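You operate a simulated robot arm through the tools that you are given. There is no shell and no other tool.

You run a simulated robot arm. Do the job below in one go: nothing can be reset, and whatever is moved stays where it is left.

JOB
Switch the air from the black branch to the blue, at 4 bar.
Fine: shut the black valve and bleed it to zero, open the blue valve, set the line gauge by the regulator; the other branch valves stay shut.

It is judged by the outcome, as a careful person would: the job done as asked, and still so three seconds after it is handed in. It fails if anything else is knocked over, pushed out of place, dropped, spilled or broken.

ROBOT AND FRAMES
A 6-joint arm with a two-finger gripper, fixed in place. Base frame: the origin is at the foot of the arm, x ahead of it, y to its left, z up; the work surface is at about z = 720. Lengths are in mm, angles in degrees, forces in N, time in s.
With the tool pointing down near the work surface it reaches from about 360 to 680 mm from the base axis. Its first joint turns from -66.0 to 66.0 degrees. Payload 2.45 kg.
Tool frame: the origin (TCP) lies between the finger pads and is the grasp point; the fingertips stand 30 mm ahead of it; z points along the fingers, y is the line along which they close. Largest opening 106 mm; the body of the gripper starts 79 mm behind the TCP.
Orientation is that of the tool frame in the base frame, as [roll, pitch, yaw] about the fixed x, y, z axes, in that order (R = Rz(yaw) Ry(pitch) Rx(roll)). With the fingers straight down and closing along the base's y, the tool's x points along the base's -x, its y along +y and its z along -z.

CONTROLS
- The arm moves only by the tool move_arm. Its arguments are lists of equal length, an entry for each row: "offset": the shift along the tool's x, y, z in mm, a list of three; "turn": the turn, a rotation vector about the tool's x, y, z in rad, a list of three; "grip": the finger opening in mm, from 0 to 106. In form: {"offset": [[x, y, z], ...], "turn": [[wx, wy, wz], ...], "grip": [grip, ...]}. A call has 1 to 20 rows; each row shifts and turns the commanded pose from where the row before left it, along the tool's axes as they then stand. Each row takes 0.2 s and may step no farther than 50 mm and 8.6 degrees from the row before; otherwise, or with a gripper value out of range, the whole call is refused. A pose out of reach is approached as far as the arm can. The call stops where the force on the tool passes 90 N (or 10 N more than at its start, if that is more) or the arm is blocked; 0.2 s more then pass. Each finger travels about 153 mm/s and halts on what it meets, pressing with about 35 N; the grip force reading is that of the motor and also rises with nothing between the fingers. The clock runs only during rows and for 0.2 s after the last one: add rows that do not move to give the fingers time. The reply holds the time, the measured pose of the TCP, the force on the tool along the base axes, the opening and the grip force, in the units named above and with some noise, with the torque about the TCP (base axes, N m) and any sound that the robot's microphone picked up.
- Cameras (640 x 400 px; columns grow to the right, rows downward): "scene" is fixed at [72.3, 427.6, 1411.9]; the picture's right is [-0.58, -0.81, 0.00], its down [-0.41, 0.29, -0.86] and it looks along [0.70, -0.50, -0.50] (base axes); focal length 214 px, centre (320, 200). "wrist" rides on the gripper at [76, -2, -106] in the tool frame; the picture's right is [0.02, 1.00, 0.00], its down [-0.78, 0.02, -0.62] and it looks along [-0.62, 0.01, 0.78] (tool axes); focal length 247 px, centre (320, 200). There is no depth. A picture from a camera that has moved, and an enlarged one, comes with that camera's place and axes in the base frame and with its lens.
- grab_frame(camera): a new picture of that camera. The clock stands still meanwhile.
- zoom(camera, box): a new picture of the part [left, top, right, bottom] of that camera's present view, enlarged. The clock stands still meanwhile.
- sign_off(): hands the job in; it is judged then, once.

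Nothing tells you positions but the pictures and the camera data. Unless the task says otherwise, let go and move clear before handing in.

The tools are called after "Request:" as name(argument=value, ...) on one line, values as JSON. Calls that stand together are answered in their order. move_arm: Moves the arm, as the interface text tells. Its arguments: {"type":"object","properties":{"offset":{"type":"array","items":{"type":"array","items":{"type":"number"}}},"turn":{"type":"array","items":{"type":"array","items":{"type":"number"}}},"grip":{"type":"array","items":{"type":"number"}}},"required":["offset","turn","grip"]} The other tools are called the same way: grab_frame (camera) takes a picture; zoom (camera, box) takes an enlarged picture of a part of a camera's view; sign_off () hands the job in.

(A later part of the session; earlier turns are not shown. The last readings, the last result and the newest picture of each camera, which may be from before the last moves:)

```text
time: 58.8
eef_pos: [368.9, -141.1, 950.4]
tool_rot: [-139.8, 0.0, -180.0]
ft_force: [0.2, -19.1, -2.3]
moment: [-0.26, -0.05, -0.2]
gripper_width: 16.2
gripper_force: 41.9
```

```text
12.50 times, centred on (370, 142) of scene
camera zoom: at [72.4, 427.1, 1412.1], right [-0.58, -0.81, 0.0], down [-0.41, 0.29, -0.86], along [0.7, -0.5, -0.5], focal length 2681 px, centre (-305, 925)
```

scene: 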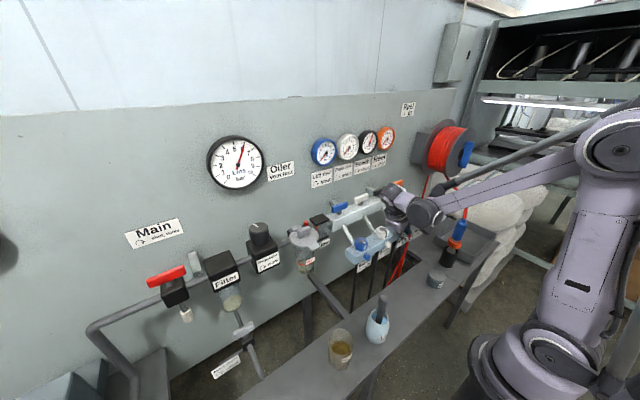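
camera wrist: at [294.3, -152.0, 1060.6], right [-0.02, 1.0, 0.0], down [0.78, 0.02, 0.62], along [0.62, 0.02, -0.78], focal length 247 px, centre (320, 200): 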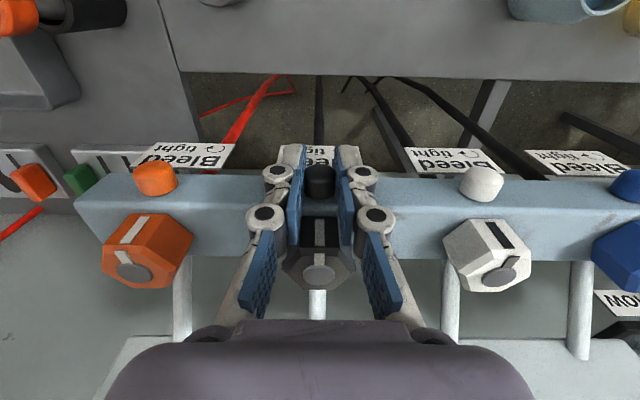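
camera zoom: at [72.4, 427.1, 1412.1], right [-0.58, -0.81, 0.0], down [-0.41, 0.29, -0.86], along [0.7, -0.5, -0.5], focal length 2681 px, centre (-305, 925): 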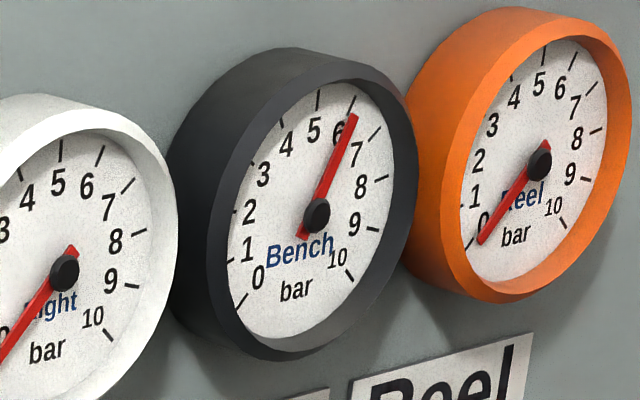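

The gauge still doesn't move after about 270°, so the cap looks like an idle outlet (silencer). I'll release it, return to vertical, and try the hex knob again, this time checking for motion clockwise and with a pull.

Request:
move_arm(offset=[[0, 0, 0], [0, 0, 0], [0, -1.5, 0.1], [0, -1.5, 0.1], [0, -1.5, 0.1], [0, -1.5, 0.1], [0, -1.5, 0.1], [0, -1.5, 0.1], [0, -1.5, 0.1], [0, 0, 0], [0, 0, -40], [0, 0, -45], [0, 0, 0]], turn=[[0, 0, 0], [0, 0, 0], [-0.1, 0, 0], [-0.1, 0, 0], [-0.1, 0, 0], [-0.1, 0, 0], [-0.1, 0, 0], [-0.1, 0, 0], [-0.1, 0, 0], [0, 0, 0], [0, 0, 0], [0, 0, 0], [0, 0, 0]], grip=[26, 30, 30, 30, 30, 30, 30, 30, 30, 36, 40, 46, 46])

Request:
zoom(camera="wrist", box=[120, 100, 520, 350])

Request:
zoom(camera="scene", box=[340, 200, 436, 260])

```text
time: 61.6
eef_pos: [369.6, -148.7, 1040.1]
tool_rot: [180.0, 0.0, -179.9]
ft_force: [0.5, -0.4, 0.2]
moment: [0.01, -0.01, 0.02]
gripper_width: 46.1
gripper_force: 0.0
```

```text
1.60 times, centred on (320, 225) of wrist
camera zoom: at [294.0, -151.0, 1146.5], right [-0.02, 1.0, 0.0], down [0.78, 0.02, 0.62], along [0.62, 0.01, -0.78], focal length 395 px, centre (320, 160)
```

zoom: 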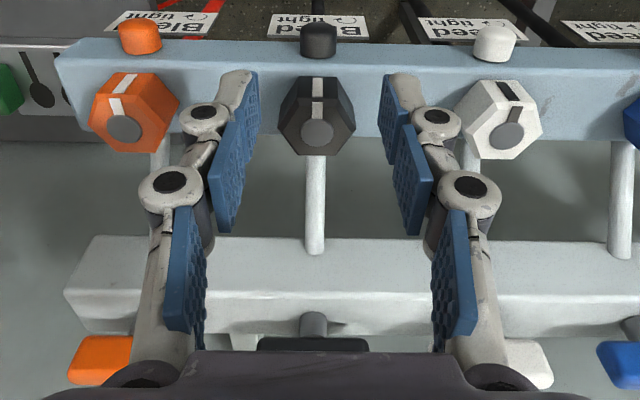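

```text
6.67 times, centred on (388, 230) of scene
camera zoom: at [72.3, 427.6, 1411.9], right [-0.58, -0.81, 0.0], down [-0.41, 0.29, -0.86], along [0.7, -0.5, -0.5], focal length 1430 px, centre (-133, 0)
```

zoom: 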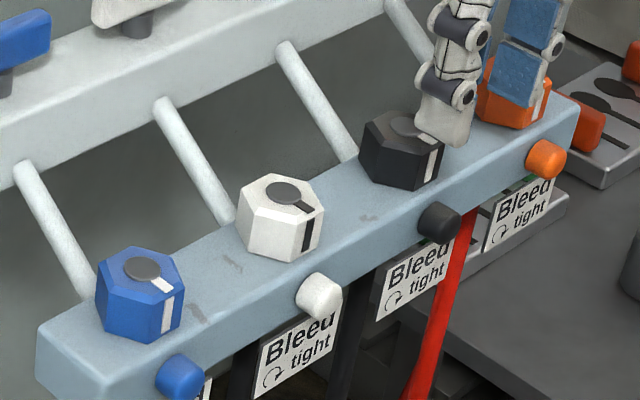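

Request:
zoom(camera="scene", box=[115, 205, 205, 265])

Request:
zoom(camera="scene", box=[390, 95, 430, 120])

Request:
zoom(camera="scene", box=[280, 200, 340, 280])

Request:
zoom(camera="scene", box=[200, 300, 264, 390])

```text
6.67 times, centred on (160, 235) of scene
camera zoom: at [72.3, 427.6, 1411.9], right [-0.58, -0.81, 0.0], down [-0.41, 0.29, -0.86], along [0.7, -0.5, -0.5], focal length 1430 px, centre (1387, -33)
```

zoom: 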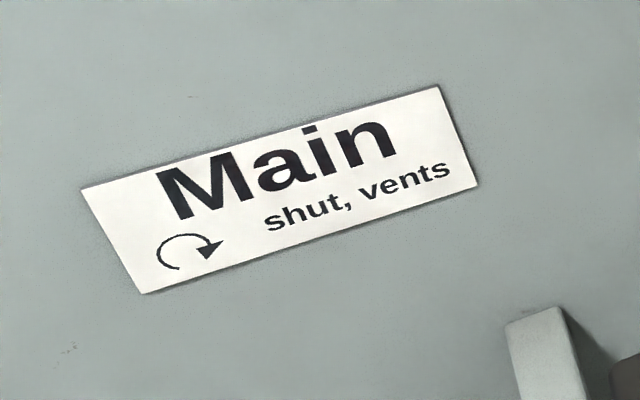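

```text
16.00 times, centred on (410, 108) of scene
camera zoom: at [72.3, 427.6, 1411.9], right [-0.58, -0.81, 0.0], down [-0.41, 0.29, -0.86], along [0.7, -0.5, -0.5], focal length 3432 px, centre (-1120, 1680)
```

zoom: 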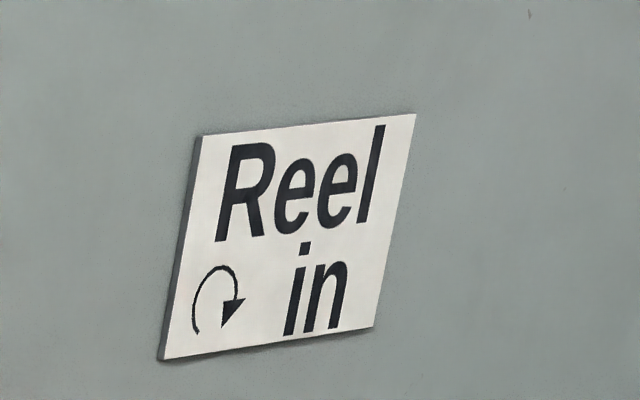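

```text
5.00 times, centred on (310, 240) of scene
camera zoom: at [72.3, 427.6, 1411.9], right [-0.58, -0.81, 0.0], down [-0.41, 0.29, -0.86], along [0.7, -0.5, -0.5], focal length 1072 px, centre (370, 0)
```

zoom: 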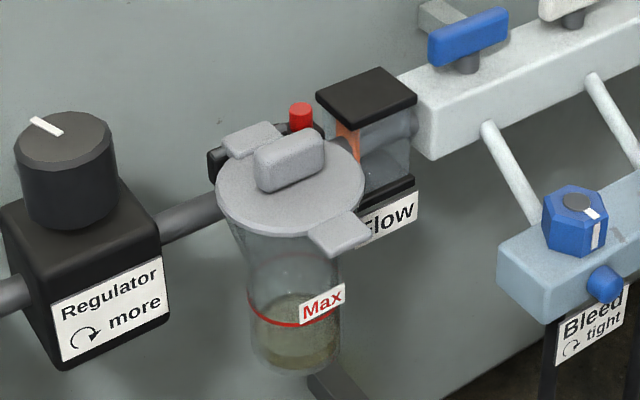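

```text
4.44 times, centred on (232, 345) of scene
camera zoom: at [72.3, 427.6, 1411.9], right [-0.58, -0.81, 0.0], down [-0.41, 0.29, -0.86], along [0.7, -0.5, -0.5], focal length 953 px, centre (711, -444)
```

zoom: 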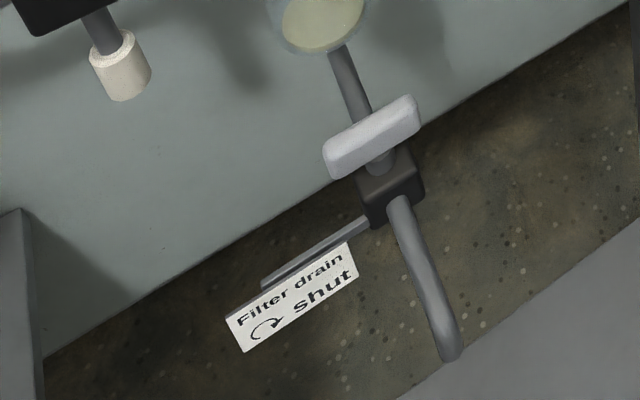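

The label set doesn't settle it, but the force pattern says the cap rotates freely with the fingers while the hex is rigid. The cap is therefore most likely a multi-turn bleed screw. I'll go back to it and continue unscrewing past a full turn.

Request:
move_arm(offset=[[0, -2, 35], [0, 0, 35], [0, 0, 15], [0, 0, 0]], turn=[[0, 0, 0], [0, 0, 0], [0, 0, 0], [0, 0, 0]], grip=[40, 34, 32, 32])

Request:
zoom(camera="wrist", box=[270, 130, 370, 205])

Request:
zoom(camera="scene", box=[370, 200, 434, 240])

```text
time: 62.6
eef_pos: [370.0, -151.6, 953.0]
tool_rot: [-180.0, -0.1, -179.8]
ft_force: [0.0, -2.0, -0.6]
moment: [0.03, 0.03, -0.01]
gripper_width: 31.9
gripper_force: 0.0
```

```text
5.33 times, centred on (320, 168) of wrist
camera zoom: at [293.8, -153.2, 1060.2], right [-0.02, 1.0, 0.0], down [0.78, 0.02, 0.62], along [0.62, 0.01, -0.78], focal length 1317 px, centre (320, 373)
```

zoom: 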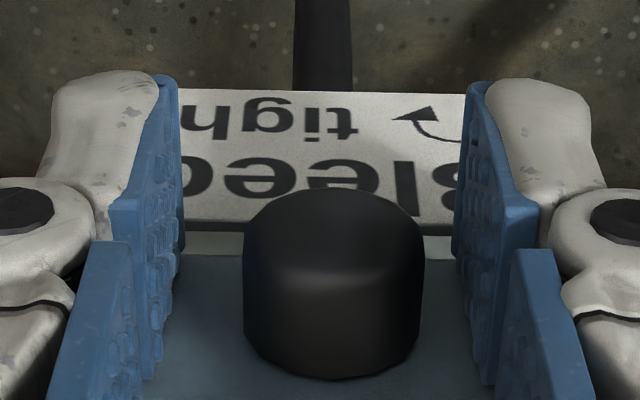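

```text
10.00 times, centred on (402, 220) of scene
camera zoom: at [72.3, 427.6, 1411.9], right [-0.58, -0.81, 0.0], down [-0.41, 0.29, -0.86], along [0.7, -0.5, -0.5], focal length 2145 px, centre (-500, 0)
```

zoom: 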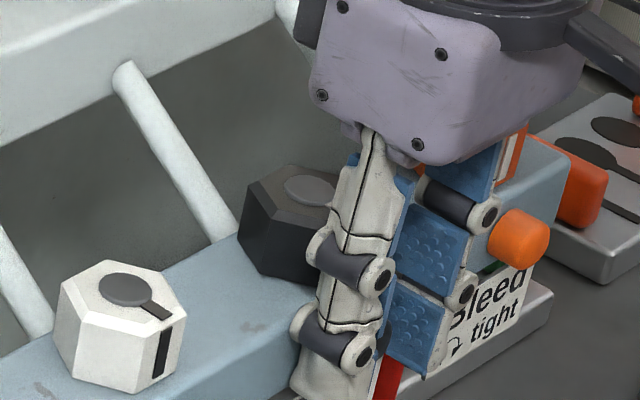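

Request:
move_arm(offset=[[0, 1, 0], [0, -1.4, 0.1], [0, -1.4, 0.1], [0, -1.4, 0.1], [0, -1.4, 0.1], [0, -1.4, 0.1], [0, -1.4, 0.1], [0, -1.4, 0.1], [0, 0, 0], [0, 0, 0], [0, 0, 0]], turn=[[0, 0, 0], [-0.1, 0, 0], [-0.1, 0, 0], [-0.1, 0, 0], [-0.1, 0, 0], [-0.1, 0, 0], [-0.1, 0, 0], [-0.1, 0, 0], [0, 0, 0], [0, 0, 0], [0, 0, 0]], grip=[28, 28, 28, 28, 28, 28, 28, 28, 14, 0, 0])

Request:
move_arm(offset=[[0, 1.4, 0.1], [0, 1.4, 0.1], [0, 1.4, 0.1], [0, 1.4, 0.1], [0, 1.4, 0.1], [0, 1.4, 0.1], [0, 1.4, 0.1], [0, 1.4, 0.1], [0, 1.4, 0.1], [0, 1.4, 0.1], [0, 1.4, 0.1], [0, 1.4, 0.1], [0, 1.4, 0.1], [0, 1.4, 0.1]], turn=[[0.1, 0, 0], [0.1, 0, 0], [0.1, 0, 0], [0.1, 0, 0], [0.1, 0, 0], [0.1, 0, 0], [0.1, 0, 0], [0.1, 0, 0], [0.1, 0, 0], [0.1, 0, 0], [0.1, 0, 0], [0.1, 0, 0], [0.1, 0, 0], [0.1, 0, 0]], grip=[0, 0, 0, 0, 0, 0, 0, 0, 0, 0, 0, 0, 0, 0])

Request:
zoom(camera="scene", box=[354, 126, 386, 158])

```text
time: 65.0
eef_pos: [369.1, -159.2, 950.5]
tool_rot: [139.8, 0.0, -180.0]
ft_force: [0.0, 4.2, 12.0]
moment: [0.21, -0.05, -0.06]
gripper_width: 17.3
gripper_force: 42.2
```

```text
time: 68.0
eef_pos: [371.2, -142.1, 948.7]
tool_rot: [-139.8, 0.1, 180.0]
ft_force: [-1.1, -6.7, -6.2]
moment: [-0.03, -0.05, 0.04]
gripper_width: 16.3
gripper_force: 42.0
```

```text
12.50 times, centred on (370, 142) of scene
camera zoom: at [72.4, 427.4, 1412.0], right [-0.58, -0.81, 0.0], down [-0.41, 0.29, -0.86], along [0.7, -0.5, -0.5], focal length 2681 px, centre (-305, 925)
```

zoom: 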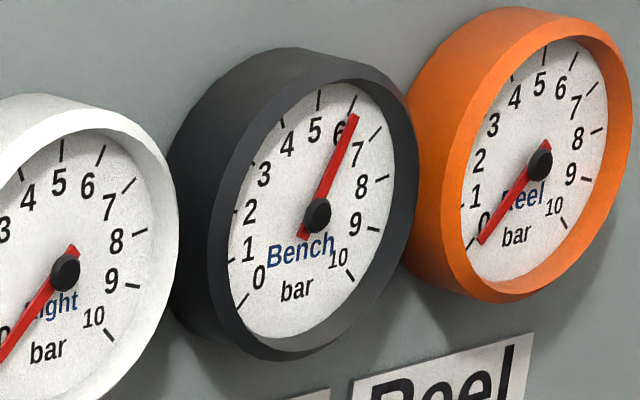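

Still 6 bar after roughly a full turn of the cap. I'll leave the cap and test whether the hex turns in the clockwise direction, gripping it on another pair of flats.

Request:
move_arm(offset=[[0, 0, 0], [0, 0, 0], [0, -1.4, 0.1], [0, -1.4, 0.1], [0, -1.4, 0.1], [0, -1.4, 0.1], [0, -1.4, 0.1], [0, -1.4, 0.1], [0, -1.4, 0.1], [0, 0, 0], [0, 0, -40], [0, 0, -45], [0, 0, 0]], turn=[[0, 0, 0], [0, 0, 0], [-0.1, 0, 0], [-0.1, 0, 0], [-0.1, 0, 0], [-0.1, 0, 0], [-0.1, 0, 0], [-0.1, 0, 0], [-0.1, 0, 0], [0, 0, 0], [0, 0, 0], [0, 0, 0], [0, 0, 0]], grip=[26, 30, 30, 30, 30, 30, 30, 30, 30, 36, 40, 46, 46])

Request:
move_arm(offset=[[-35.5, 0, 0], [0, 0, 0], [0, 0, 0], [0, 0, 0], [0, 0, 0], [0, 0, 0]], turn=[[0, 0, 0], [0, 0, -0.13], [0, 0, -0.13], [0, 0, -0.13], [0, 0, -0.1336], [0, 0, 0]], grip=[46, 46, 46, 46, 46, 46])

Request:
grab_frame(camera="wrist")

```text
time: 70.8
eef_pos: [371.7, -151.5, 1039.0]
tool_rot: [-180.0, -0.1, -180.0]
ft_force: [-0.5, -0.6, -0.5]
moment: [0.0, -0.04, -0.01]
gripper_width: 45.8
gripper_force: 0.1
```

```text
time: 72.2
eef_pos: [405.4, -149.4, 1036.9]
tool_rot: [180.0, -0.1, -149.9]
ft_force: [0.2, -0.9, 0.0]
moment: [0.04, -0.02, 0.0]
gripper_width: 46.0
gripper_force: 0.1
```

```text
taken
camera wrist: at [340.6, -190.4, 1144.7], right [-0.52, 0.85, 0.0], down [0.67, 0.41, 0.62], along [0.53, 0.32, -0.78], focal length 247 px, centre (320, 200)
```

wrist: 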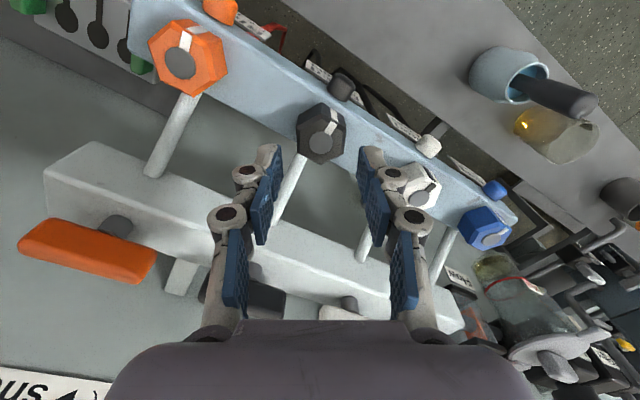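

Request:
move_arm(offset=[[0.8, -1.4, 20], [0, 0, 15], [0, 0, 0]], turn=[[0, 0, 0], [0, 0, 0], [0, 0, 0]], grip=[46, 46, 46])

Request:
zoom(camera="wrist", box=[220, 80, 420, 205])

```text
time: 73.0
eef_pos: [405.1, -152.2, 1002.6]
tool_rot: [-179.9, 0.0, -150.0]
ft_force: [1.0, -0.7, -0.6]
moment: [-0.01, -0.02, -0.03]
gripper_width: 46.1
gripper_force: 0.1
```

```text
3.20 times, centred on (320, 142) of wrist
camera zoom: at [340.4, -191.9, 1109.7], right [-0.52, 0.85, 0.0], down [0.67, 0.41, 0.62], along [0.53, 0.32, -0.78], focal length 790 px, centre (320, 384)
```

zoom: 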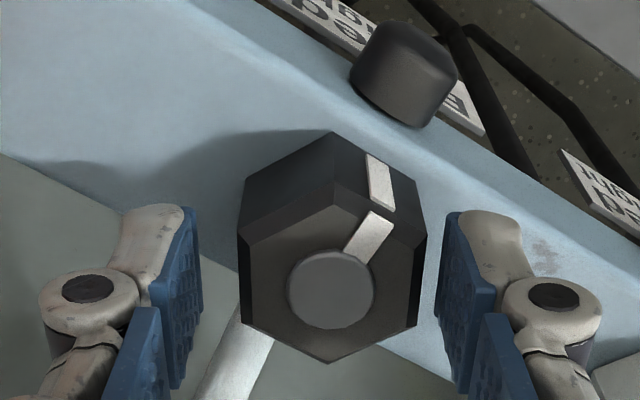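

Request:
move_arm(offset=[[0, 1.7, 7], [0, 0, 7], [0, 0, 0], [0, 0, 0], [0, 0, 0]], turn=[[0, 0, 0], [0, 0, 0], [0, 0, 0], [0, 0, 0], [0, 0, 0]], grip=[46, 46, 34, 26, 26])

Request:
move_arm(offset=[[0, 0, 0], [0, 0, 0], [0, 0, 0]], turn=[[0, 0, 0.03], [0, 0, 0.03], [0, 0, 0]], grip=[20, 20, 20])

Request:
zoom(camera="wrist", box=[220, 80, 420, 205])

```text
time: 74.2
eef_pos: [404.7, -150.9, 990.5]
tool_rot: [-180.0, 0.0, -149.8]
ft_force: [-1.5, 1.3, -0.4]
moment: [0.13, 0.01, -0.06]
gripper_width: 34.2
gripper_force: 45.1
```

```text
time: 75.0
eef_pos: [404.2, -150.0, 989.5]
tool_rot: [179.9, 0.1, -153.4]
ft_force: [-4.4, 4.8, 10.4]
moment: [0.09, 0.1, 0.01]
gripper_width: 34.1
gripper_force: 44.7
```

```text
3.20 times, centred on (320, 142) of wrist
camera zoom: at [337.3, -186.1, 1095.9], right [-0.47, 0.88, 0.0], down [0.69, 0.37, 0.62], along [0.55, 0.29, -0.78], focal length 790 px, centre (320, 384)
```

zoom: 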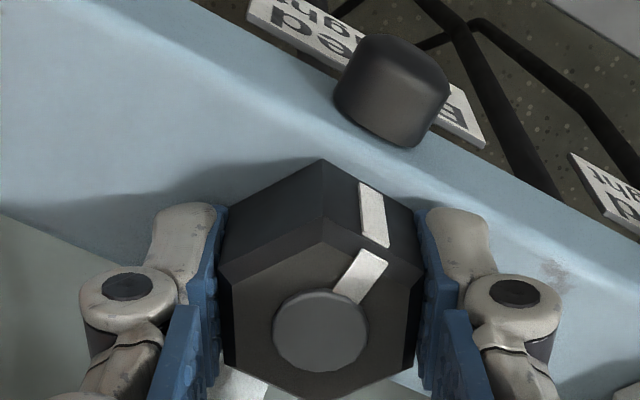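

The hex moves freely clockwise (no torque, width unchanged), so it was sitting at its counter-clockwise stop. I'll check the gauges before going any further.

Request:
zoom(camera="scene", box=[300, 120, 400, 182])

Request:
zoom(camera="scene", box=[370, 200, 434, 240])

Request:
zoom(camera="scene", box=[200, 130, 280, 194])

```text
6.40 times, centred on (350, 151) of scene
camera zoom: at [72.1, 427.8, 1411.9], right [-0.58, -0.81, 0.0], down [-0.41, 0.29, -0.86], along [0.7, -0.5, -0.5], focal length 1373 px, centre (128, 514)
```

zoom: 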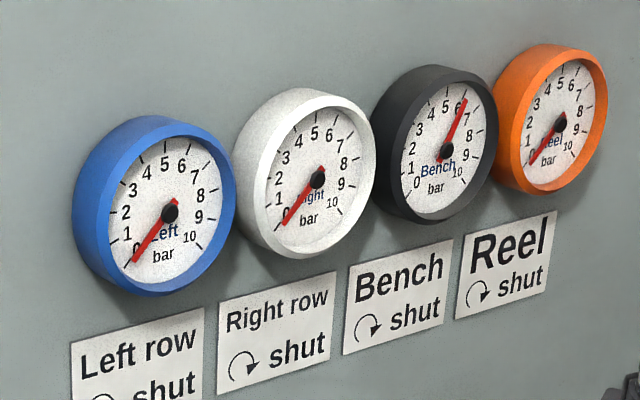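

```text
10.00 times, centred on (402, 220) of scene
camera zoom: at [72.1, 427.8, 1411.9], right [-0.58, -0.81, 0.0], down [-0.41, 0.29, -0.86], along [0.7, -0.5, -0.5], focal length 2145 px, centre (-500, 0)
```

zoom: 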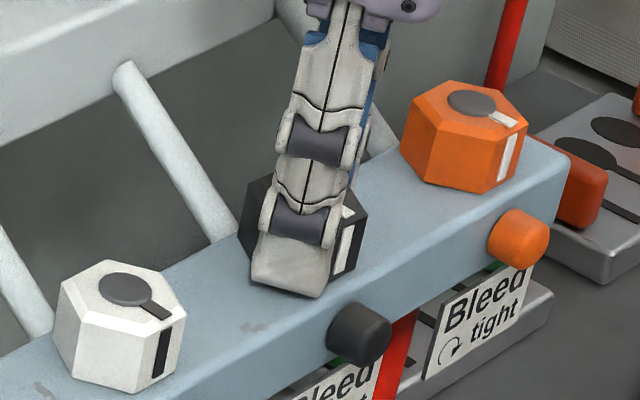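

```text
6.25 times, centred on (240, 162) of scene
camera zoom: at [72.1, 427.8, 1411.9], right [-0.58, -0.81, 0.0], down [-0.41, 0.29, -0.86], along [0.7, -0.5, -0.5], focal length 1340 px, centre (820, 438)
```

zoom: 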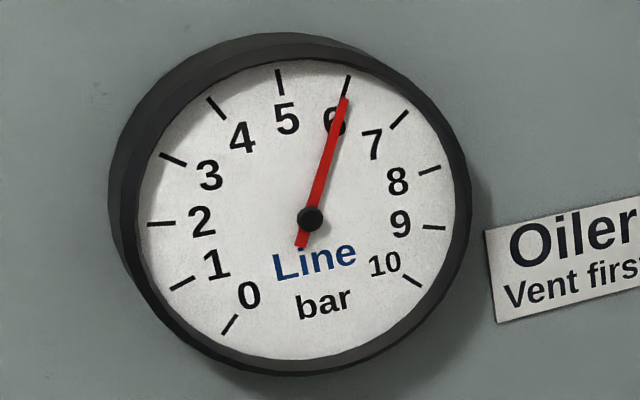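

Gauges are unchanged at 6 bar, line also 6. I'll turn the hex a modest further amount clockwise as a reversible test, watching the gauge and listening.

Request:
move_arm(offset=[[0, 0, 0], [0, 0, 0], [0, 0, 0], [0, 0, 0]], turn=[[0, 0, 0.1], [0, 0, 0.1], [0, 0, 0.1], [0, 0, 0]], grip=[20, 20, 20, 20])

Request:
zoom(camera="scene", box=[300, 120, 400, 182])

Request:
zoom(camera="wrist", box=[220, 80, 420, 205])

```text
time: 76.0
eef_pos: [404.6, -149.7, 990.6]
tool_rot: [179.9, 0.0, -170.7]
ft_force: [-9.2, 5.8, 15.1]
moment: [0.24, -0.21, -0.01]
gripper_width: 34.3
gripper_force: 45.0
```

```text
6.40 times, centred on (350, 151) of scene
camera zoom: at [71.9, 427.9, 1411.9], right [-0.58, -0.81, 0.0], down [-0.41, 0.29, -0.86], along [0.7, -0.5, -0.5], focal length 1373 px, centre (128, 514)
```

zoom: 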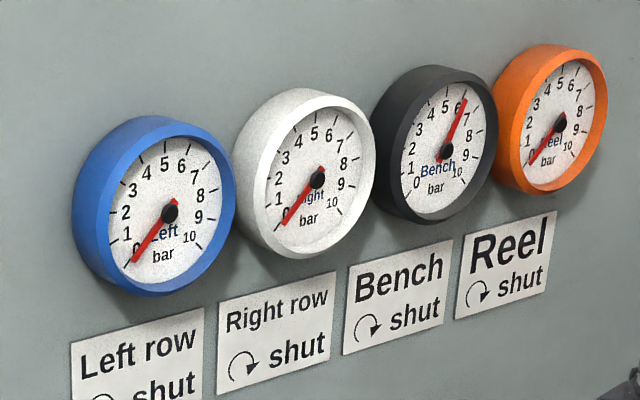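

```text
3.20 times, centred on (320, 142) of wrist
camera zoom: at [329.7, -164.2, 1095.9], right [-0.18, 0.98, 0.0], down [0.77, 0.14, 0.62], along [0.61, 0.11, -0.78], focal length 790 px, centre (320, 384)
```

zoom: 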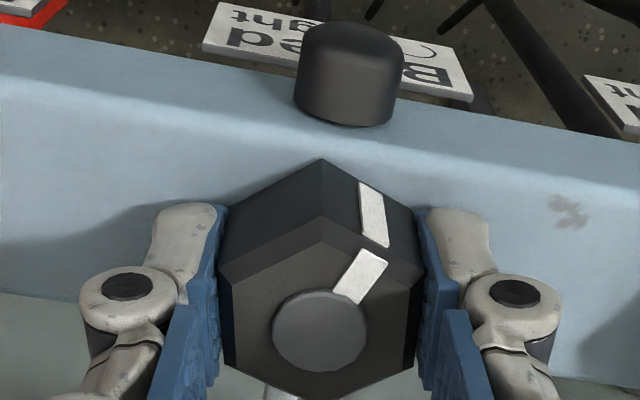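

The hex turned about 21° with no effect on the gauge, so it's a flow control resting at its fully open stop. I'll put it back against that stop, so the cap must be the bleed.

Request:
move_arm(offset=[[0, 0, 0], [0, 0, 0], [0, 0, 0], [0, 0, 0], [0, 0, 0]], turn=[[0, 0, -0.1], [0, 0, -0.1], [0, 0, -0.1], [0, 0, -0.064], [0, 0, 0]], grip=[20, 20, 20, 20, 20])

Request:
zoom(camera="wrist", box=[220, 80, 420, 205])

```text
time: 77.2
eef_pos: [404.5, -150.2, 988.5]
tool_rot: [-179.9, 0.0, -149.6]
ft_force: [-6.8, 6.4, 14.9]
moment: [0.08, 0.65, -0.24]
gripper_width: 34.4
gripper_force: 44.7
```

```text
3.20 times, centred on (320, 142) of wrist
camera zoom: at [339.8, -190.4, 1095.8], right [-0.52, 0.85, 0.0], down [0.67, 0.41, 0.62], along [0.53, 0.33, -0.78], focal length 790 px, centre (320, 384)
```

zoom: 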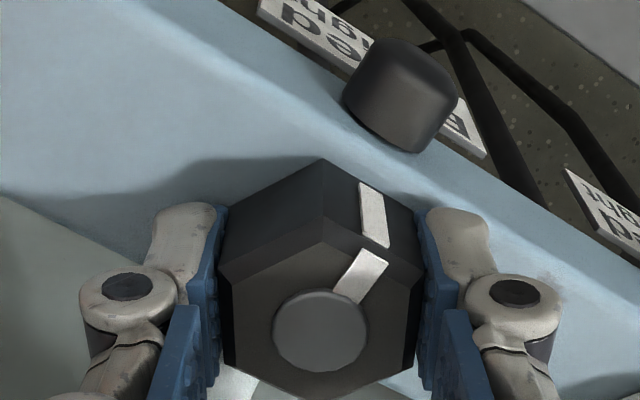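

The hex is back at its stop. I'll release it and return to the cap, this time with the TCP right at the cap's centre, so the moment reading tells directly whether it turns or slips.

Request:
move_arm(offset=[[0, 0, 0], [0, 0, 0], [0, 0, -40], [0, 0, -15], [0, 0, 0], [0, 0, 0], [0, 0, 0], [0, 0, 0], [0, 0, 0]], turn=[[0, 0, 0], [0, 0, 0], [0, 0, 0], [0, 0, 0], [0, 0, 0.13], [0, 0, 0.13], [0, 0, 0.13], [0, 0, 0.1336], [0, 0, 0]], grip=[40, 46, 46, 46, 46, 46, 46, 46, 46])

Request:
move_arm(offset=[[37, 0, 0], [0, 0, 40], [0, 0, 40], [0, 0, 0]], turn=[[0, 0, 0], [0, 0, 0], [0, 0, 0], [0, 0, 0]], grip=[44, 40, 36, 36])

Request:
zoom(camera="wrist", box=[220, 100, 420, 225])

Request:
zoom(camera="scene", box=[370, 200, 434, 240])

```text
time: 79.2
eef_pos: [403.8, -150.0, 1044.1]
tool_rot: [180.0, 0.0, -179.8]
ft_force: [-0.2, -0.7, 0.7]
moment: [-0.01, 0.03, -0.01]
gripper_width: 45.9
gripper_force: 0.0
```

```text
time: 80.2
eef_pos: [368.5, -151.6, 963.5]
tool_rot: [180.0, 0.1, -179.7]
ft_force: [1.2, 0.6, 0.4]
moment: [0.02, 0.02, -0.01]
gripper_width: 36.2
gripper_force: 0.0
```

```text
3.20 times, centred on (320, 162) of wrist
camera zoom: at [291.9, -153.5, 1070.8], right [-0.03, 1.0, 0.0], down [0.78, 0.02, 0.62], along [0.62, 0.02, -0.78], focal length 790 px, centre (320, 320)
```

zoom: 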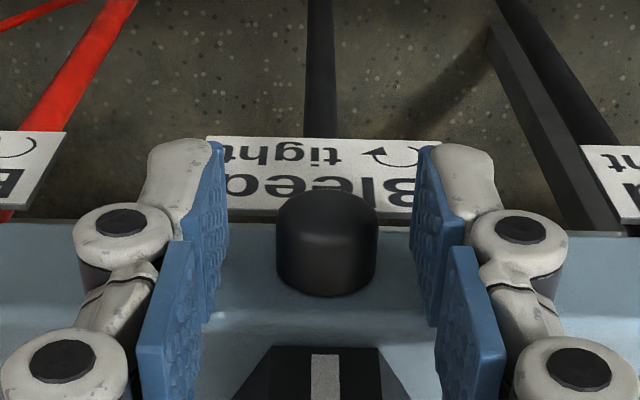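

```text
10.00 times, centred on (402, 220) of scene
camera zoom: at [72.3, 427.6, 1411.9], right [-0.58, -0.81, 0.0], down [-0.41, 0.29, -0.86], along [0.7, -0.5, -0.5], focal length 2145 px, centre (-500, 0)
```

zoom: 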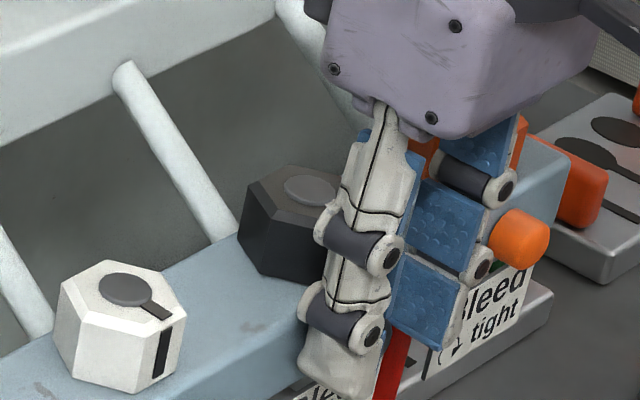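

Request:
move_arm(offset=[[0, 1, 11], [0, 0, 11], [0, 0, 0]], turn=[[0, 0, 0], [0, 0, 0], [0, 0, 0]], grip=[36, 36, 36])

Request:
zoom(camera="wrist", box=[220, 100, 420, 225])

Request:
zoom(camera="scene", box=[370, 200, 434, 240])

```text
time: 81.0
eef_pos: [366.8, -149.2, 941.6]
tool_rot: [180.0, 0.0, -179.7]
ft_force: [-0.3, -0.4, -0.3]
moment: [-0.03, 0.0, -0.01]
gripper_width: 35.9
gripper_force: 0.0
```

```text
3.20 times, centred on (320, 162) of wrist
camera zoom: at [292.1, -152.2, 1048.5], right [-0.03, 1.0, 0.0], down [0.78, 0.02, 0.62], along [0.62, 0.02, -0.78], focal length 790 px, centre (320, 320)
```

zoom: 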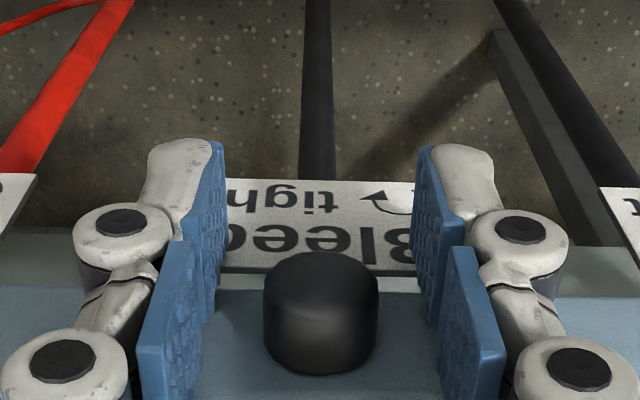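

```text
10.00 times, centred on (402, 220) of scene
camera zoom: at [72.3, 427.6, 1411.9], right [-0.58, -0.81, 0.0], down [-0.41, 0.29, -0.86], along [0.7, -0.5, -0.5], focal length 2145 px, centre (-500, 0)
```

zoom: 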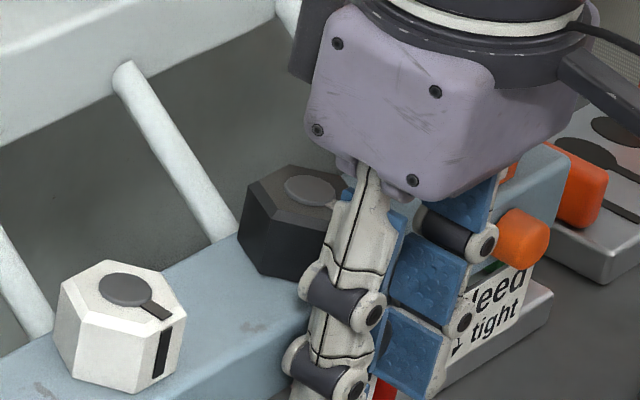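

Request:
move_arm(offset=[[-2, -0.5, 0], [0, 0, 0], [0, 0, 0]], turn=[[0, 0, 0], [0, 0, 0], [0, 0, 0]], grip=[22, 5, 0])

Request:
move_arm(offset=[[0, 0, 0], [0, 0, 0], [0, 0, 0]], turn=[[0.1, 0, 0], [0.1, 0, 0], [0.1, 0, 0]], grip=[0, 0, 0])

Request:
move_arm(offset=[[0, 0, 0], [0, 0, 0]], turn=[[0.1, 0, 0], [0.1, 0, 0]], grip=[0, 0])

Request:
move_arm(offset=[[0, 0, 0], [0, 0, 0]], turn=[[-0.1, 0, 0], [-0.1, 0, 0]], grip=[0, 0])

```text
time: 81.8
eef_pos: [370.6, -149.8, 941.8]
tool_rot: [179.9, 0.1, -179.7]
ft_force: [0.9, 4.8, -11.4]
moment: [0.0, 0.03, -0.03]
gripper_width: 16.3
gripper_force: 41.7
```

```text
time: 82.6
eef_pos: [369.8, -149.9, 941.4]
tool_rot: [-162.9, -0.1, -179.6]
ft_force: [0.3, 6.0, -19.7]
moment: [0.29, 0.16, 0.17]
gripper_width: 17.6
gripper_force: 42.2
```

```text
time: 83.2
eef_pos: [370.2, -149.1, 941.6]
tool_rot: [-151.6, 0.0, -179.7]
ft_force: [-0.4, 6.0, -16.9]
moment: [0.27, 0.11, 0.1]
gripper_width: 18.1
gripper_force: 42.5
```

```text
time: 83.8
eef_pos: [369.6, -149.3, 942.1]
tool_rot: [-162.9, 0.0, -179.7]
ft_force: [-0.3, 10.9, -5.7]
moment: [-0.06, 0.05, 0.02]
gripper_width: 17.2
gripper_force: 41.9
```

The jaw width changed as I swung (16.3 → 17.6 → 18.1 → 17.2), so the jaws are camming around a slightly faceted cap that isn't turning. I'll return to vertical and compare the width.

Request:
move_arm(offset=[[0, 0, 0], [0, 0, 0], [0, 0, 0], [0, 0, 0]], turn=[[-0.1, 0, 0], [-0.1, 0, 0], [-0.1, 0, 0], [0, 0, 0]], grip=[0, 0, 0, 0])

Request:
move_arm(offset=[[0, 0, 0], [0, 0, 0], [0, 0, 0]], turn=[[-0.1, 0, 0], [-0.1, 0, 0], [0, 0, 0]], grip=[0, 0, 0])

Request:
move_arm(offset=[[0, 0, 0], [0, 0, 0], [0, 0, 0]], turn=[[-0.1, 0, 0], [-0.1, 0, 0], [0, 0, 0]], grip=[0, 0, 0])

```text
time: 84.8
eef_pos: [369.7, -150.4, 942.8]
tool_rot: [179.8, -0.2, -179.7]
ft_force: [-1.0, 7.4, -21.0]
moment: [-0.22, 0.48, 0.09]
gripper_width: 17.3
gripper_force: 41.6
```

```text
time: 85.6
eef_pos: [369.3, -150.4, 940.8]
tool_rot: [168.6, 0.1, -179.7]
ft_force: [-1.4, 6.4, -11.1]
moment: [-0.22, 0.1, 0.04]
gripper_width: 18.0
gripper_force: 42.9
```

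```text
time: 86.4
eef_pos: [369.3, -150.0, 942.3]
tool_rot: [157.0, 0.0, -179.7]
ft_force: [-0.9, 0.6, -9.5]
moment: [-0.2, 0.12, 0.06]
gripper_width: 17.1
gripper_force: 41.5
```

The evidence is ambiguous, so I need a visual check. I'll release and photograph the black cap and the untouched white cap from the same relative pose to compare their facets.

Request:
move_arm(offset=[[0, 0, 0], [0, 0, 0], [0, 0, 0], [0, 0, 0], [0, 0, 0], [0, 0, 0], [0, 0, -20], [0, 0, -20], [0, 0, 0]], turn=[[0, 0, 0], [0, 0, 0], [0.1, 0, 0], [0.1, 0, 0], [0.1, 0, 0], [0.1, 0, 0], [0, 0, 0], [0, 0, 0], [0, 0, 0]], grip=[30, 36, 36, 36, 36, 36, 50, 70, 70])

Request:
zoom(camera="wrist", box=[296, 130, 344, 170])

Request:
move_arm(offset=[[0, 47, 0], [0, 47, 0], [0, 0, 0]], turn=[[0, 0, 0], [0, 0, 0], [0, 0, 0]], grip=[70, 70, 70])

Request:
zoom(camera="wrist", box=[296, 130, 344, 170])

Request:
grab_frame(camera="wrist")

```text
time: 88.4
eef_pos: [370.4, -150.8, 980.9]
tool_rot: [-180.0, 0.0, -179.7]
ft_force: [-0.5, -0.3, -0.1]
moment: [-0.02, 0.01, 0.03]
gripper_width: 70.1
gripper_force: 0.1
```

```text
10.00 times, centred on (320, 150) of wrist
camera zoom: at [294.3, -152.6, 1088.4], right [-0.03, 1.0, 0.0], down [0.78, 0.02, 0.62], along [0.62, 0.02, -0.78], focal length 2470 px, centre (320, 700)
```

zoom: 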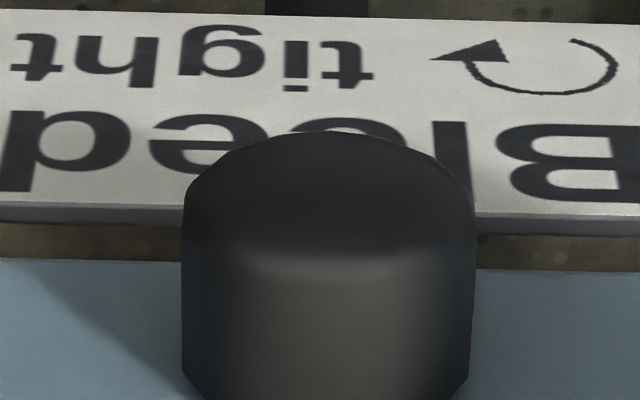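

```text
time: 89.2
eef_pos: [369.1, -54.2, 982.0]
tool_rot: [-180.0, 0.0, -179.6]
ft_force: [-0.9, -0.7, 0.3]
moment: [0.0, -0.01, 0.04]
gripper_width: 69.8
gripper_force: 0.1
```

```text
10.00 times, centred on (320, 150) of wrist
camera zoom: at [293.5, -57.1, 1088.5], right [-0.03, 1.0, 0.0], down [0.78, 0.02, 0.62], along [0.62, 0.02, -0.78], focal length 2470 px, centre (320, 700)
```

zoom: 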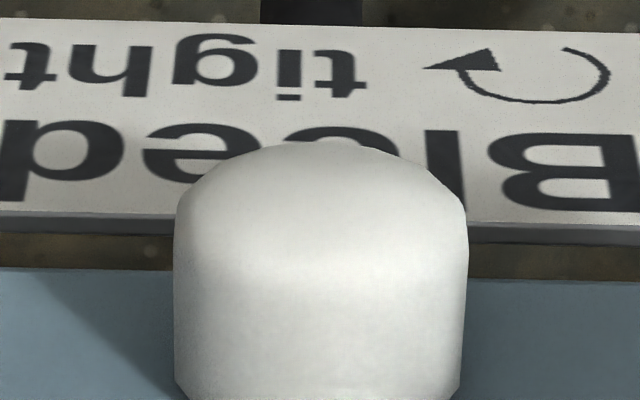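

```text
taken
camera wrist: at [293.5, -57.1, 1088.5], right [-0.03, 1.0, 0.0], down [0.78, 0.02, 0.62], along [0.62, 0.02, -0.78], focal length 247 px, centre (320, 200)
```

wrist: 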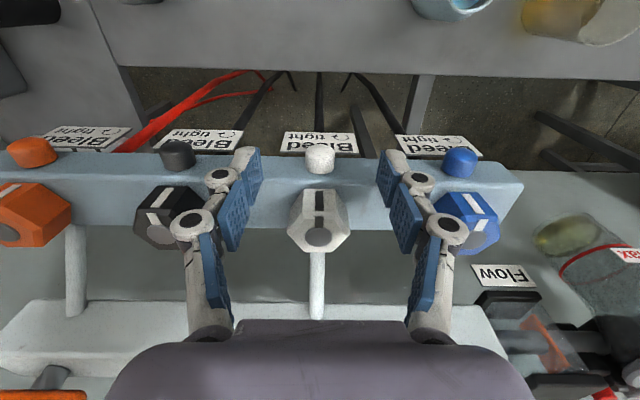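

The facet comparison isn't conclusive. The hex is the only part that has demonstrably moved, so I'll test it clockwise over a larger, fully reversible range while watching the black gauge.

Request:
move_arm(offset=[[0, 0, -40], [0, -48, -15], [-35, -48, 0], [0, 0, 0], [0, 0, 0], [0, 0, 0], [0, 0, 0], [0, 0, 0]], turn=[[0, 0, 0], [0, 0, 0], [0, 0, 0], [0, 0, -0.13], [0, 0, -0.13], [0, 0, -0.13], [0, 0, -0.1336], [0, 0, 0]], grip=[60, 50, 46, 46, 46, 46, 46, 46])

Request:
zoom(camera="wrist", box=[220, 80, 420, 205])

```text
refused: row 2 steps farther than a row can; nothing moved
```

```text
3.20 times, centred on (320, 142) of wrist
camera zoom: at [293.5, -57.1, 1088.5], right [-0.03, 1.0, 0.0], down [0.78, 0.02, 0.62], along [0.62, 0.02, -0.78], focal length 790 px, centre (320, 384)
```

zoom: 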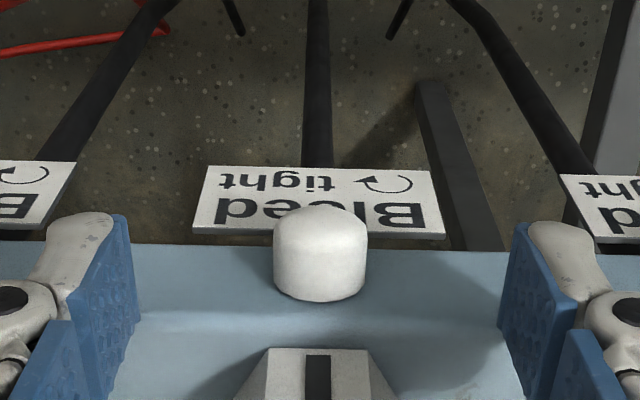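

Request:
move_arm(offset=[[0, 0, -30], [0, 0, -28], [0, -48, 0], [0, -48, 0], [-35, 0, 0], [0, 0, 0], [0, 0, 0], [0, 0, 0], [0, 0, 0], [0, 0, 0]], turn=[[0, 0, 0], [0, 0, 0], [0, 0, 0], [0, 0, 0], [0, 0, 0], [0, 0, -0.13], [0, 0, -0.13], [0, 0, -0.13], [0, 0, -0.1336], [0, 0, 0]], grip=[60, 50, 46, 46, 46, 46, 46, 46, 46, 46])

Request:
zoom(camera="wrist", box=[220, 80, 420, 205])

```text
time: 91.4
eef_pos: [403.5, -152.6, 1039.5]
tool_rot: [179.9, 0.0, -149.5]
ft_force: [-0.7, -0.3, -0.2]
moment: [0.03, 0.01, -0.03]
gripper_width: 45.8
gripper_force: 0.1
```

```text
3.20 times, centred on (320, 142) of wrist
camera zoom: at [340.0, -192.3, 1146.5], right [-0.52, 0.85, 0.0], down [0.67, 0.41, 0.62], along [0.53, 0.33, -0.78], focal length 790 px, centre (320, 384)
```

zoom: 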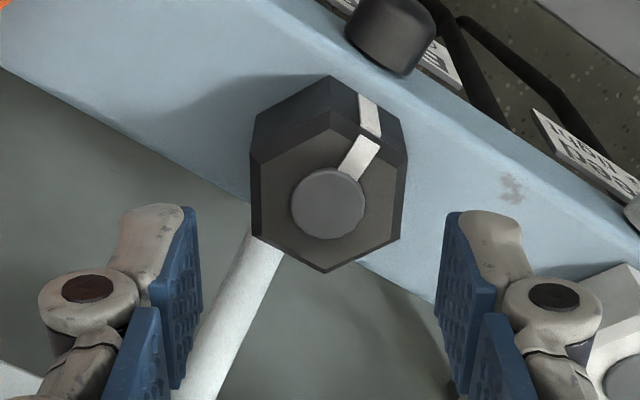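

Request:
move_arm(offset=[[-1.5, 1.0, 25], [0, 0, 15], [0, 0, 10], [0, 0, 0], [0, 0, 0], [0, 0, 0], [0, 0, 0]], turn=[[0, 0, 0], [0, 0, 0], [0, 0, 0], [0, 0, 0], [0, 0, 0], [0, 0, 0], [0, 0, 0]], grip=[46, 46, 46, 46, 34, 26, 26])

Request:
move_arm(offset=[[0, 0, 0], [0, 0, 0], [0, 0, 0], [0, 0, 0], [0, 0, 0]], turn=[[0, 0, 0.14], [0, 0, 0.14], [0, 0, 0.14], [0, 0, 0.14], [0, 0, 0]], grip=[26, 26, 26, 26, 26])

Request:
zoom(camera="wrist", box=[220, 80, 420, 205])

Request:
zoom(camera="scene", box=[300, 120, 400, 182])

```text
time: 93.0
eef_pos: [405.3, -149.9, 989.2]
tool_rot: [179.8, 0.0, -149.7]
ft_force: [-4.7, 6.6, -5.9]
moment: [0.32, 0.16, -0.09]
gripper_width: 34.4
gripper_force: 44.6
```

```text
time: 94.2
eef_pos: [405.0, -149.4, 989.4]
tool_rot: [179.8, -0.2, 178.1]
ft_force: [-9.6, 12.3, 2.4]
moment: [0.27, -0.02, -0.01]
gripper_width: 34.2
gripper_force: 44.7
```

```text
3.20 times, centred on (320, 142) of wrist
camera zoom: at [329.0, -149.3, 1097.0], right [0.01, 1.0, 0.0], down [0.78, -0.01, 0.62], along [0.62, -0.01, -0.78], focal length 790 px, centre (320, 384)
```

zoom: 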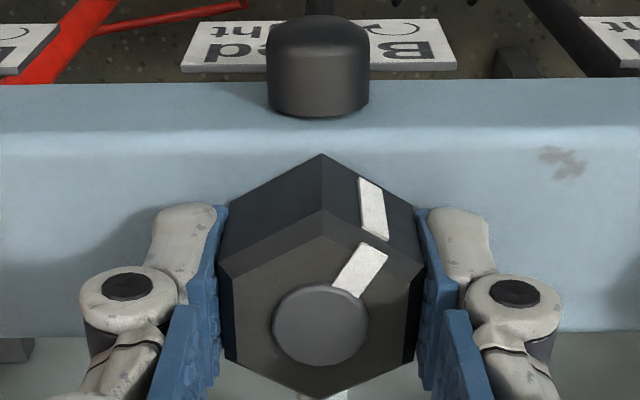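

```text
6.40 times, centred on (350, 151) of scene
camera zoom: at [72.0, 428.0, 1411.9], right [-0.58, -0.81, 0.0], down [-0.41, 0.29, -0.86], along [0.7, -0.5, -0.5], focal length 1373 px, centre (128, 514)
```

zoom: 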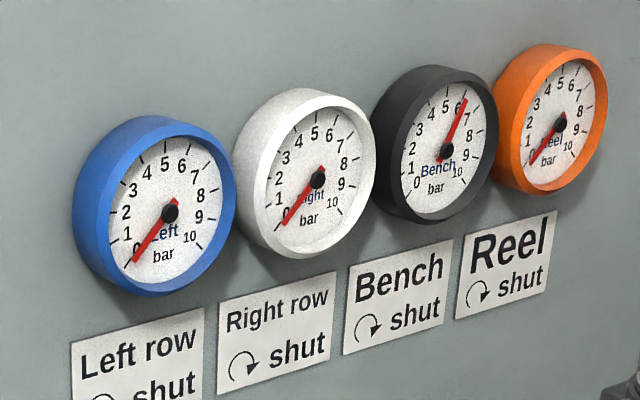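

Request:
move_arm(offset=[[0, 0, 0], [0, 0, 0], [0, 0, 0], [0, 0, 0], [0, 0, 0], [0, 0, 0], [0, 0, 0]], turn=[[0, 0, 0.14], [0, 0, 0.14], [0, 0, 0.14], [0, 0, 0.14], [0, 0, 0.14], [0, 0, 0.14], [0, 0, 0]], grip=[26, 26, 26, 26, 26, 26, 26])

Request:
zoom(camera="wrist", box=[220, 80, 420, 205])

Request:
zoom(camera="scene", box=[300, 120, 400, 182])

```text
time: 95.8
eef_pos: [407.1, -152.3, 989.4]
tool_rot: [-180.0, 0.0, 129.9]
ft_force: [2.0, 2.0, -2.4]
moment: [-0.16, -0.35, 0.49]
gripper_width: 36.8
gripper_force: 45.1
```

```text
3.20 times, centred on (320, 142) of wrist
camera zoom: at [356.4, -94.0, 1095.7], right [0.75, 0.66, 0.0], down [0.51, -0.59, 0.62], along [0.41, -0.47, -0.78], focal length 790 px, centre (320, 384)
```

zoom: 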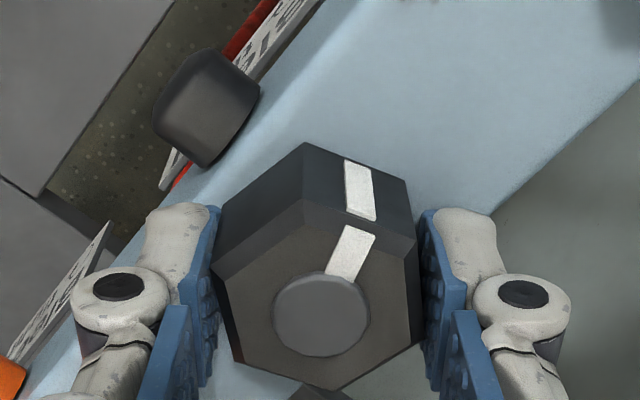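

```text
6.40 times, centred on (350, 151) of scene
camera zoom: at [72.4, 427.7, 1411.9], right [-0.58, -0.81, 0.0], down [-0.41, 0.29, -0.86], along [0.7, -0.5, -0.5], focal length 1373 px, centre (128, 514)
```

zoom: 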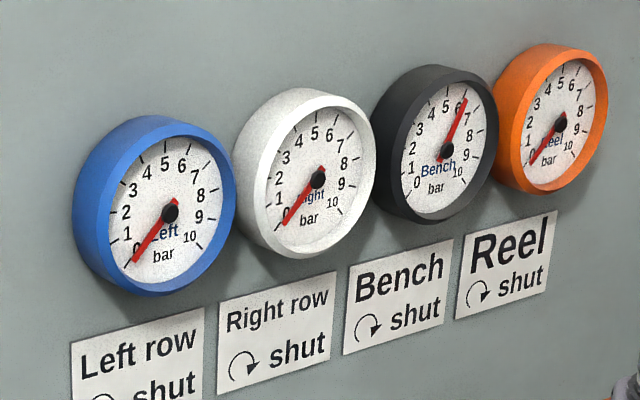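

The hex met resistance near 70° clockwise (jaws slipping, 0.5 N m), and the gauge still hasn't moved. I'll check once whether that's a real stop.

Request:
move_arm(offset=[[0, 0, 0], [0, 0, 0], [0, 0, 0], [0, 0, 0]], turn=[[0, 0, -0.1], [0, 0, -0.1], [0, 0, 0.03], [0, 0, 0]], grip=[26, 26, 26, 26])

Request:
zoom(camera="wrist", box=[220, 80, 420, 205])

Request:
zoom(camera="scene", box=[360, 195, 440, 245])

```text
time: 96.8
eef_pos: [405.8, -150.5, 989.7]
tool_rot: [-180.0, 0.0, 139.8]
ft_force: [7.8, -2.0, -12.4]
moment: [0.06, -0.13, 0.02]
gripper_width: 34.0
gripper_force: 45.0
```

```text
3.20 times, centred on (320, 142) of wrist
camera zoom: at [347.0, -102.7, 1096.1], right [0.63, 0.78, 0.0], down [0.61, -0.49, 0.62], along [0.48, -0.39, -0.78], focal length 790 px, centre (320, 384)
```

zoom: 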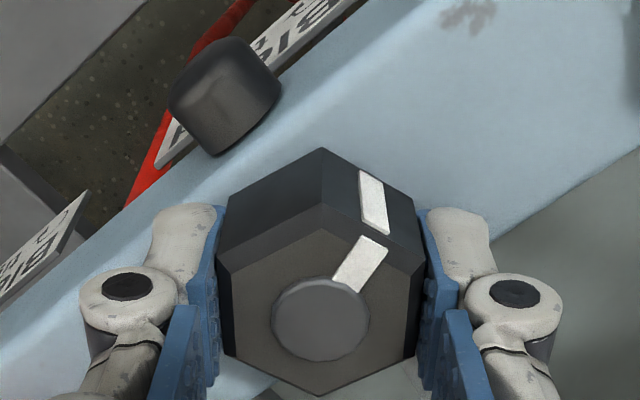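

```text
8.00 times, centred on (400, 220) of scene
camera zoom: at [72.7, 427.5, 1412.0], right [-0.58, -0.81, 0.0], down [-0.41, 0.29, -0.86], along [0.7, -0.5, -0.5], focal length 1716 px, centre (-320, 40)
```

zoom: 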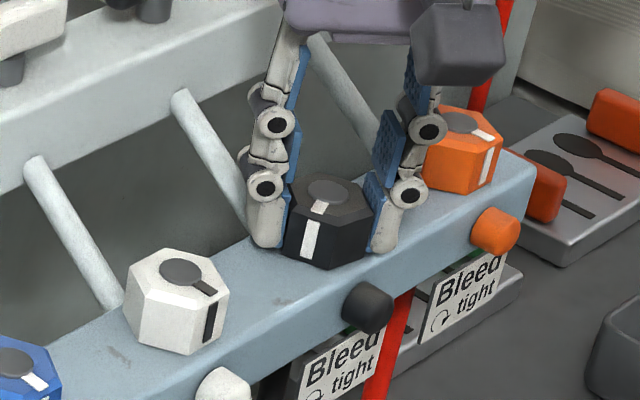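

Request:
zoom(camera="scene", box=[354, 126, 386, 158])

Request:
zoom(camera="scene", box=[200, 130, 280, 194])

Request:
zoom(camera="scene", box=[290, 200, 354, 280])

```text
12.50 times, centred on (370, 142) of scene
camera zoom: at [72.7, 427.5, 1412.0], right [-0.58, -0.81, 0.0], down [-0.41, 0.29, -0.86], along [0.7, -0.5, -0.5], focal length 2681 px, centre (-305, 925)
```

zoom: 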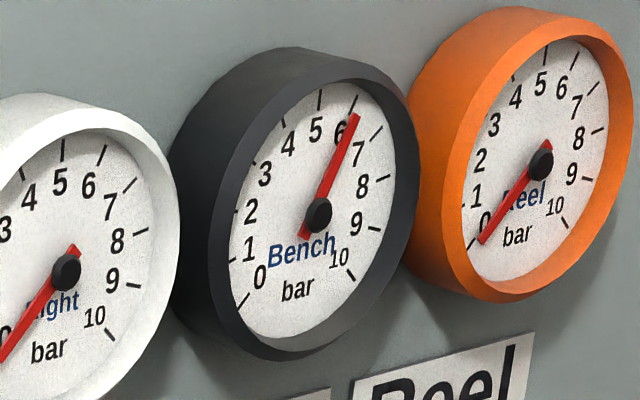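

```text
6.25 times, centred on (240, 162) of scene
camera zoom: at [72.7, 427.5, 1412.0], right [-0.58, -0.81, 0.0], down [-0.41, 0.29, -0.86], along [0.7, -0.5, -0.5], focal length 1340 px, centre (820, 438)
```

zoom: 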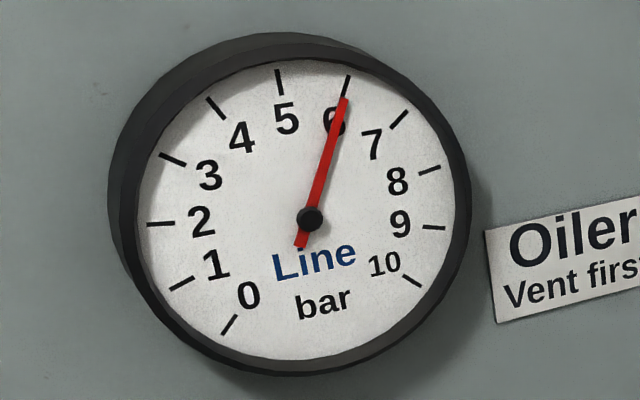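

```text
5.00 times, centred on (322, 240) of scene
camera zoom: at [72.7, 427.5, 1412.0], right [-0.58, -0.81, 0.0], down [-0.41, 0.29, -0.86], along [0.7, -0.5, -0.5], focal length 1072 px, centre (310, 0)
```

zoom: 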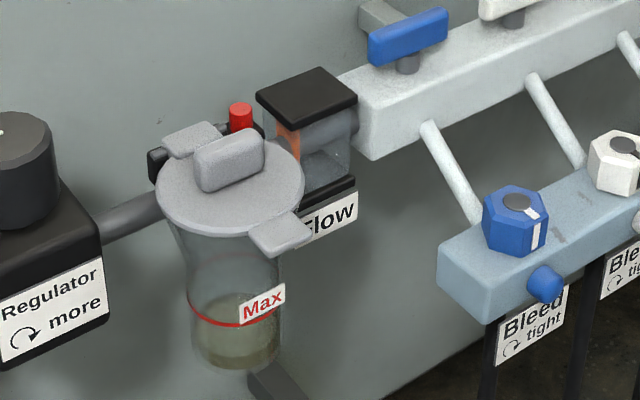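

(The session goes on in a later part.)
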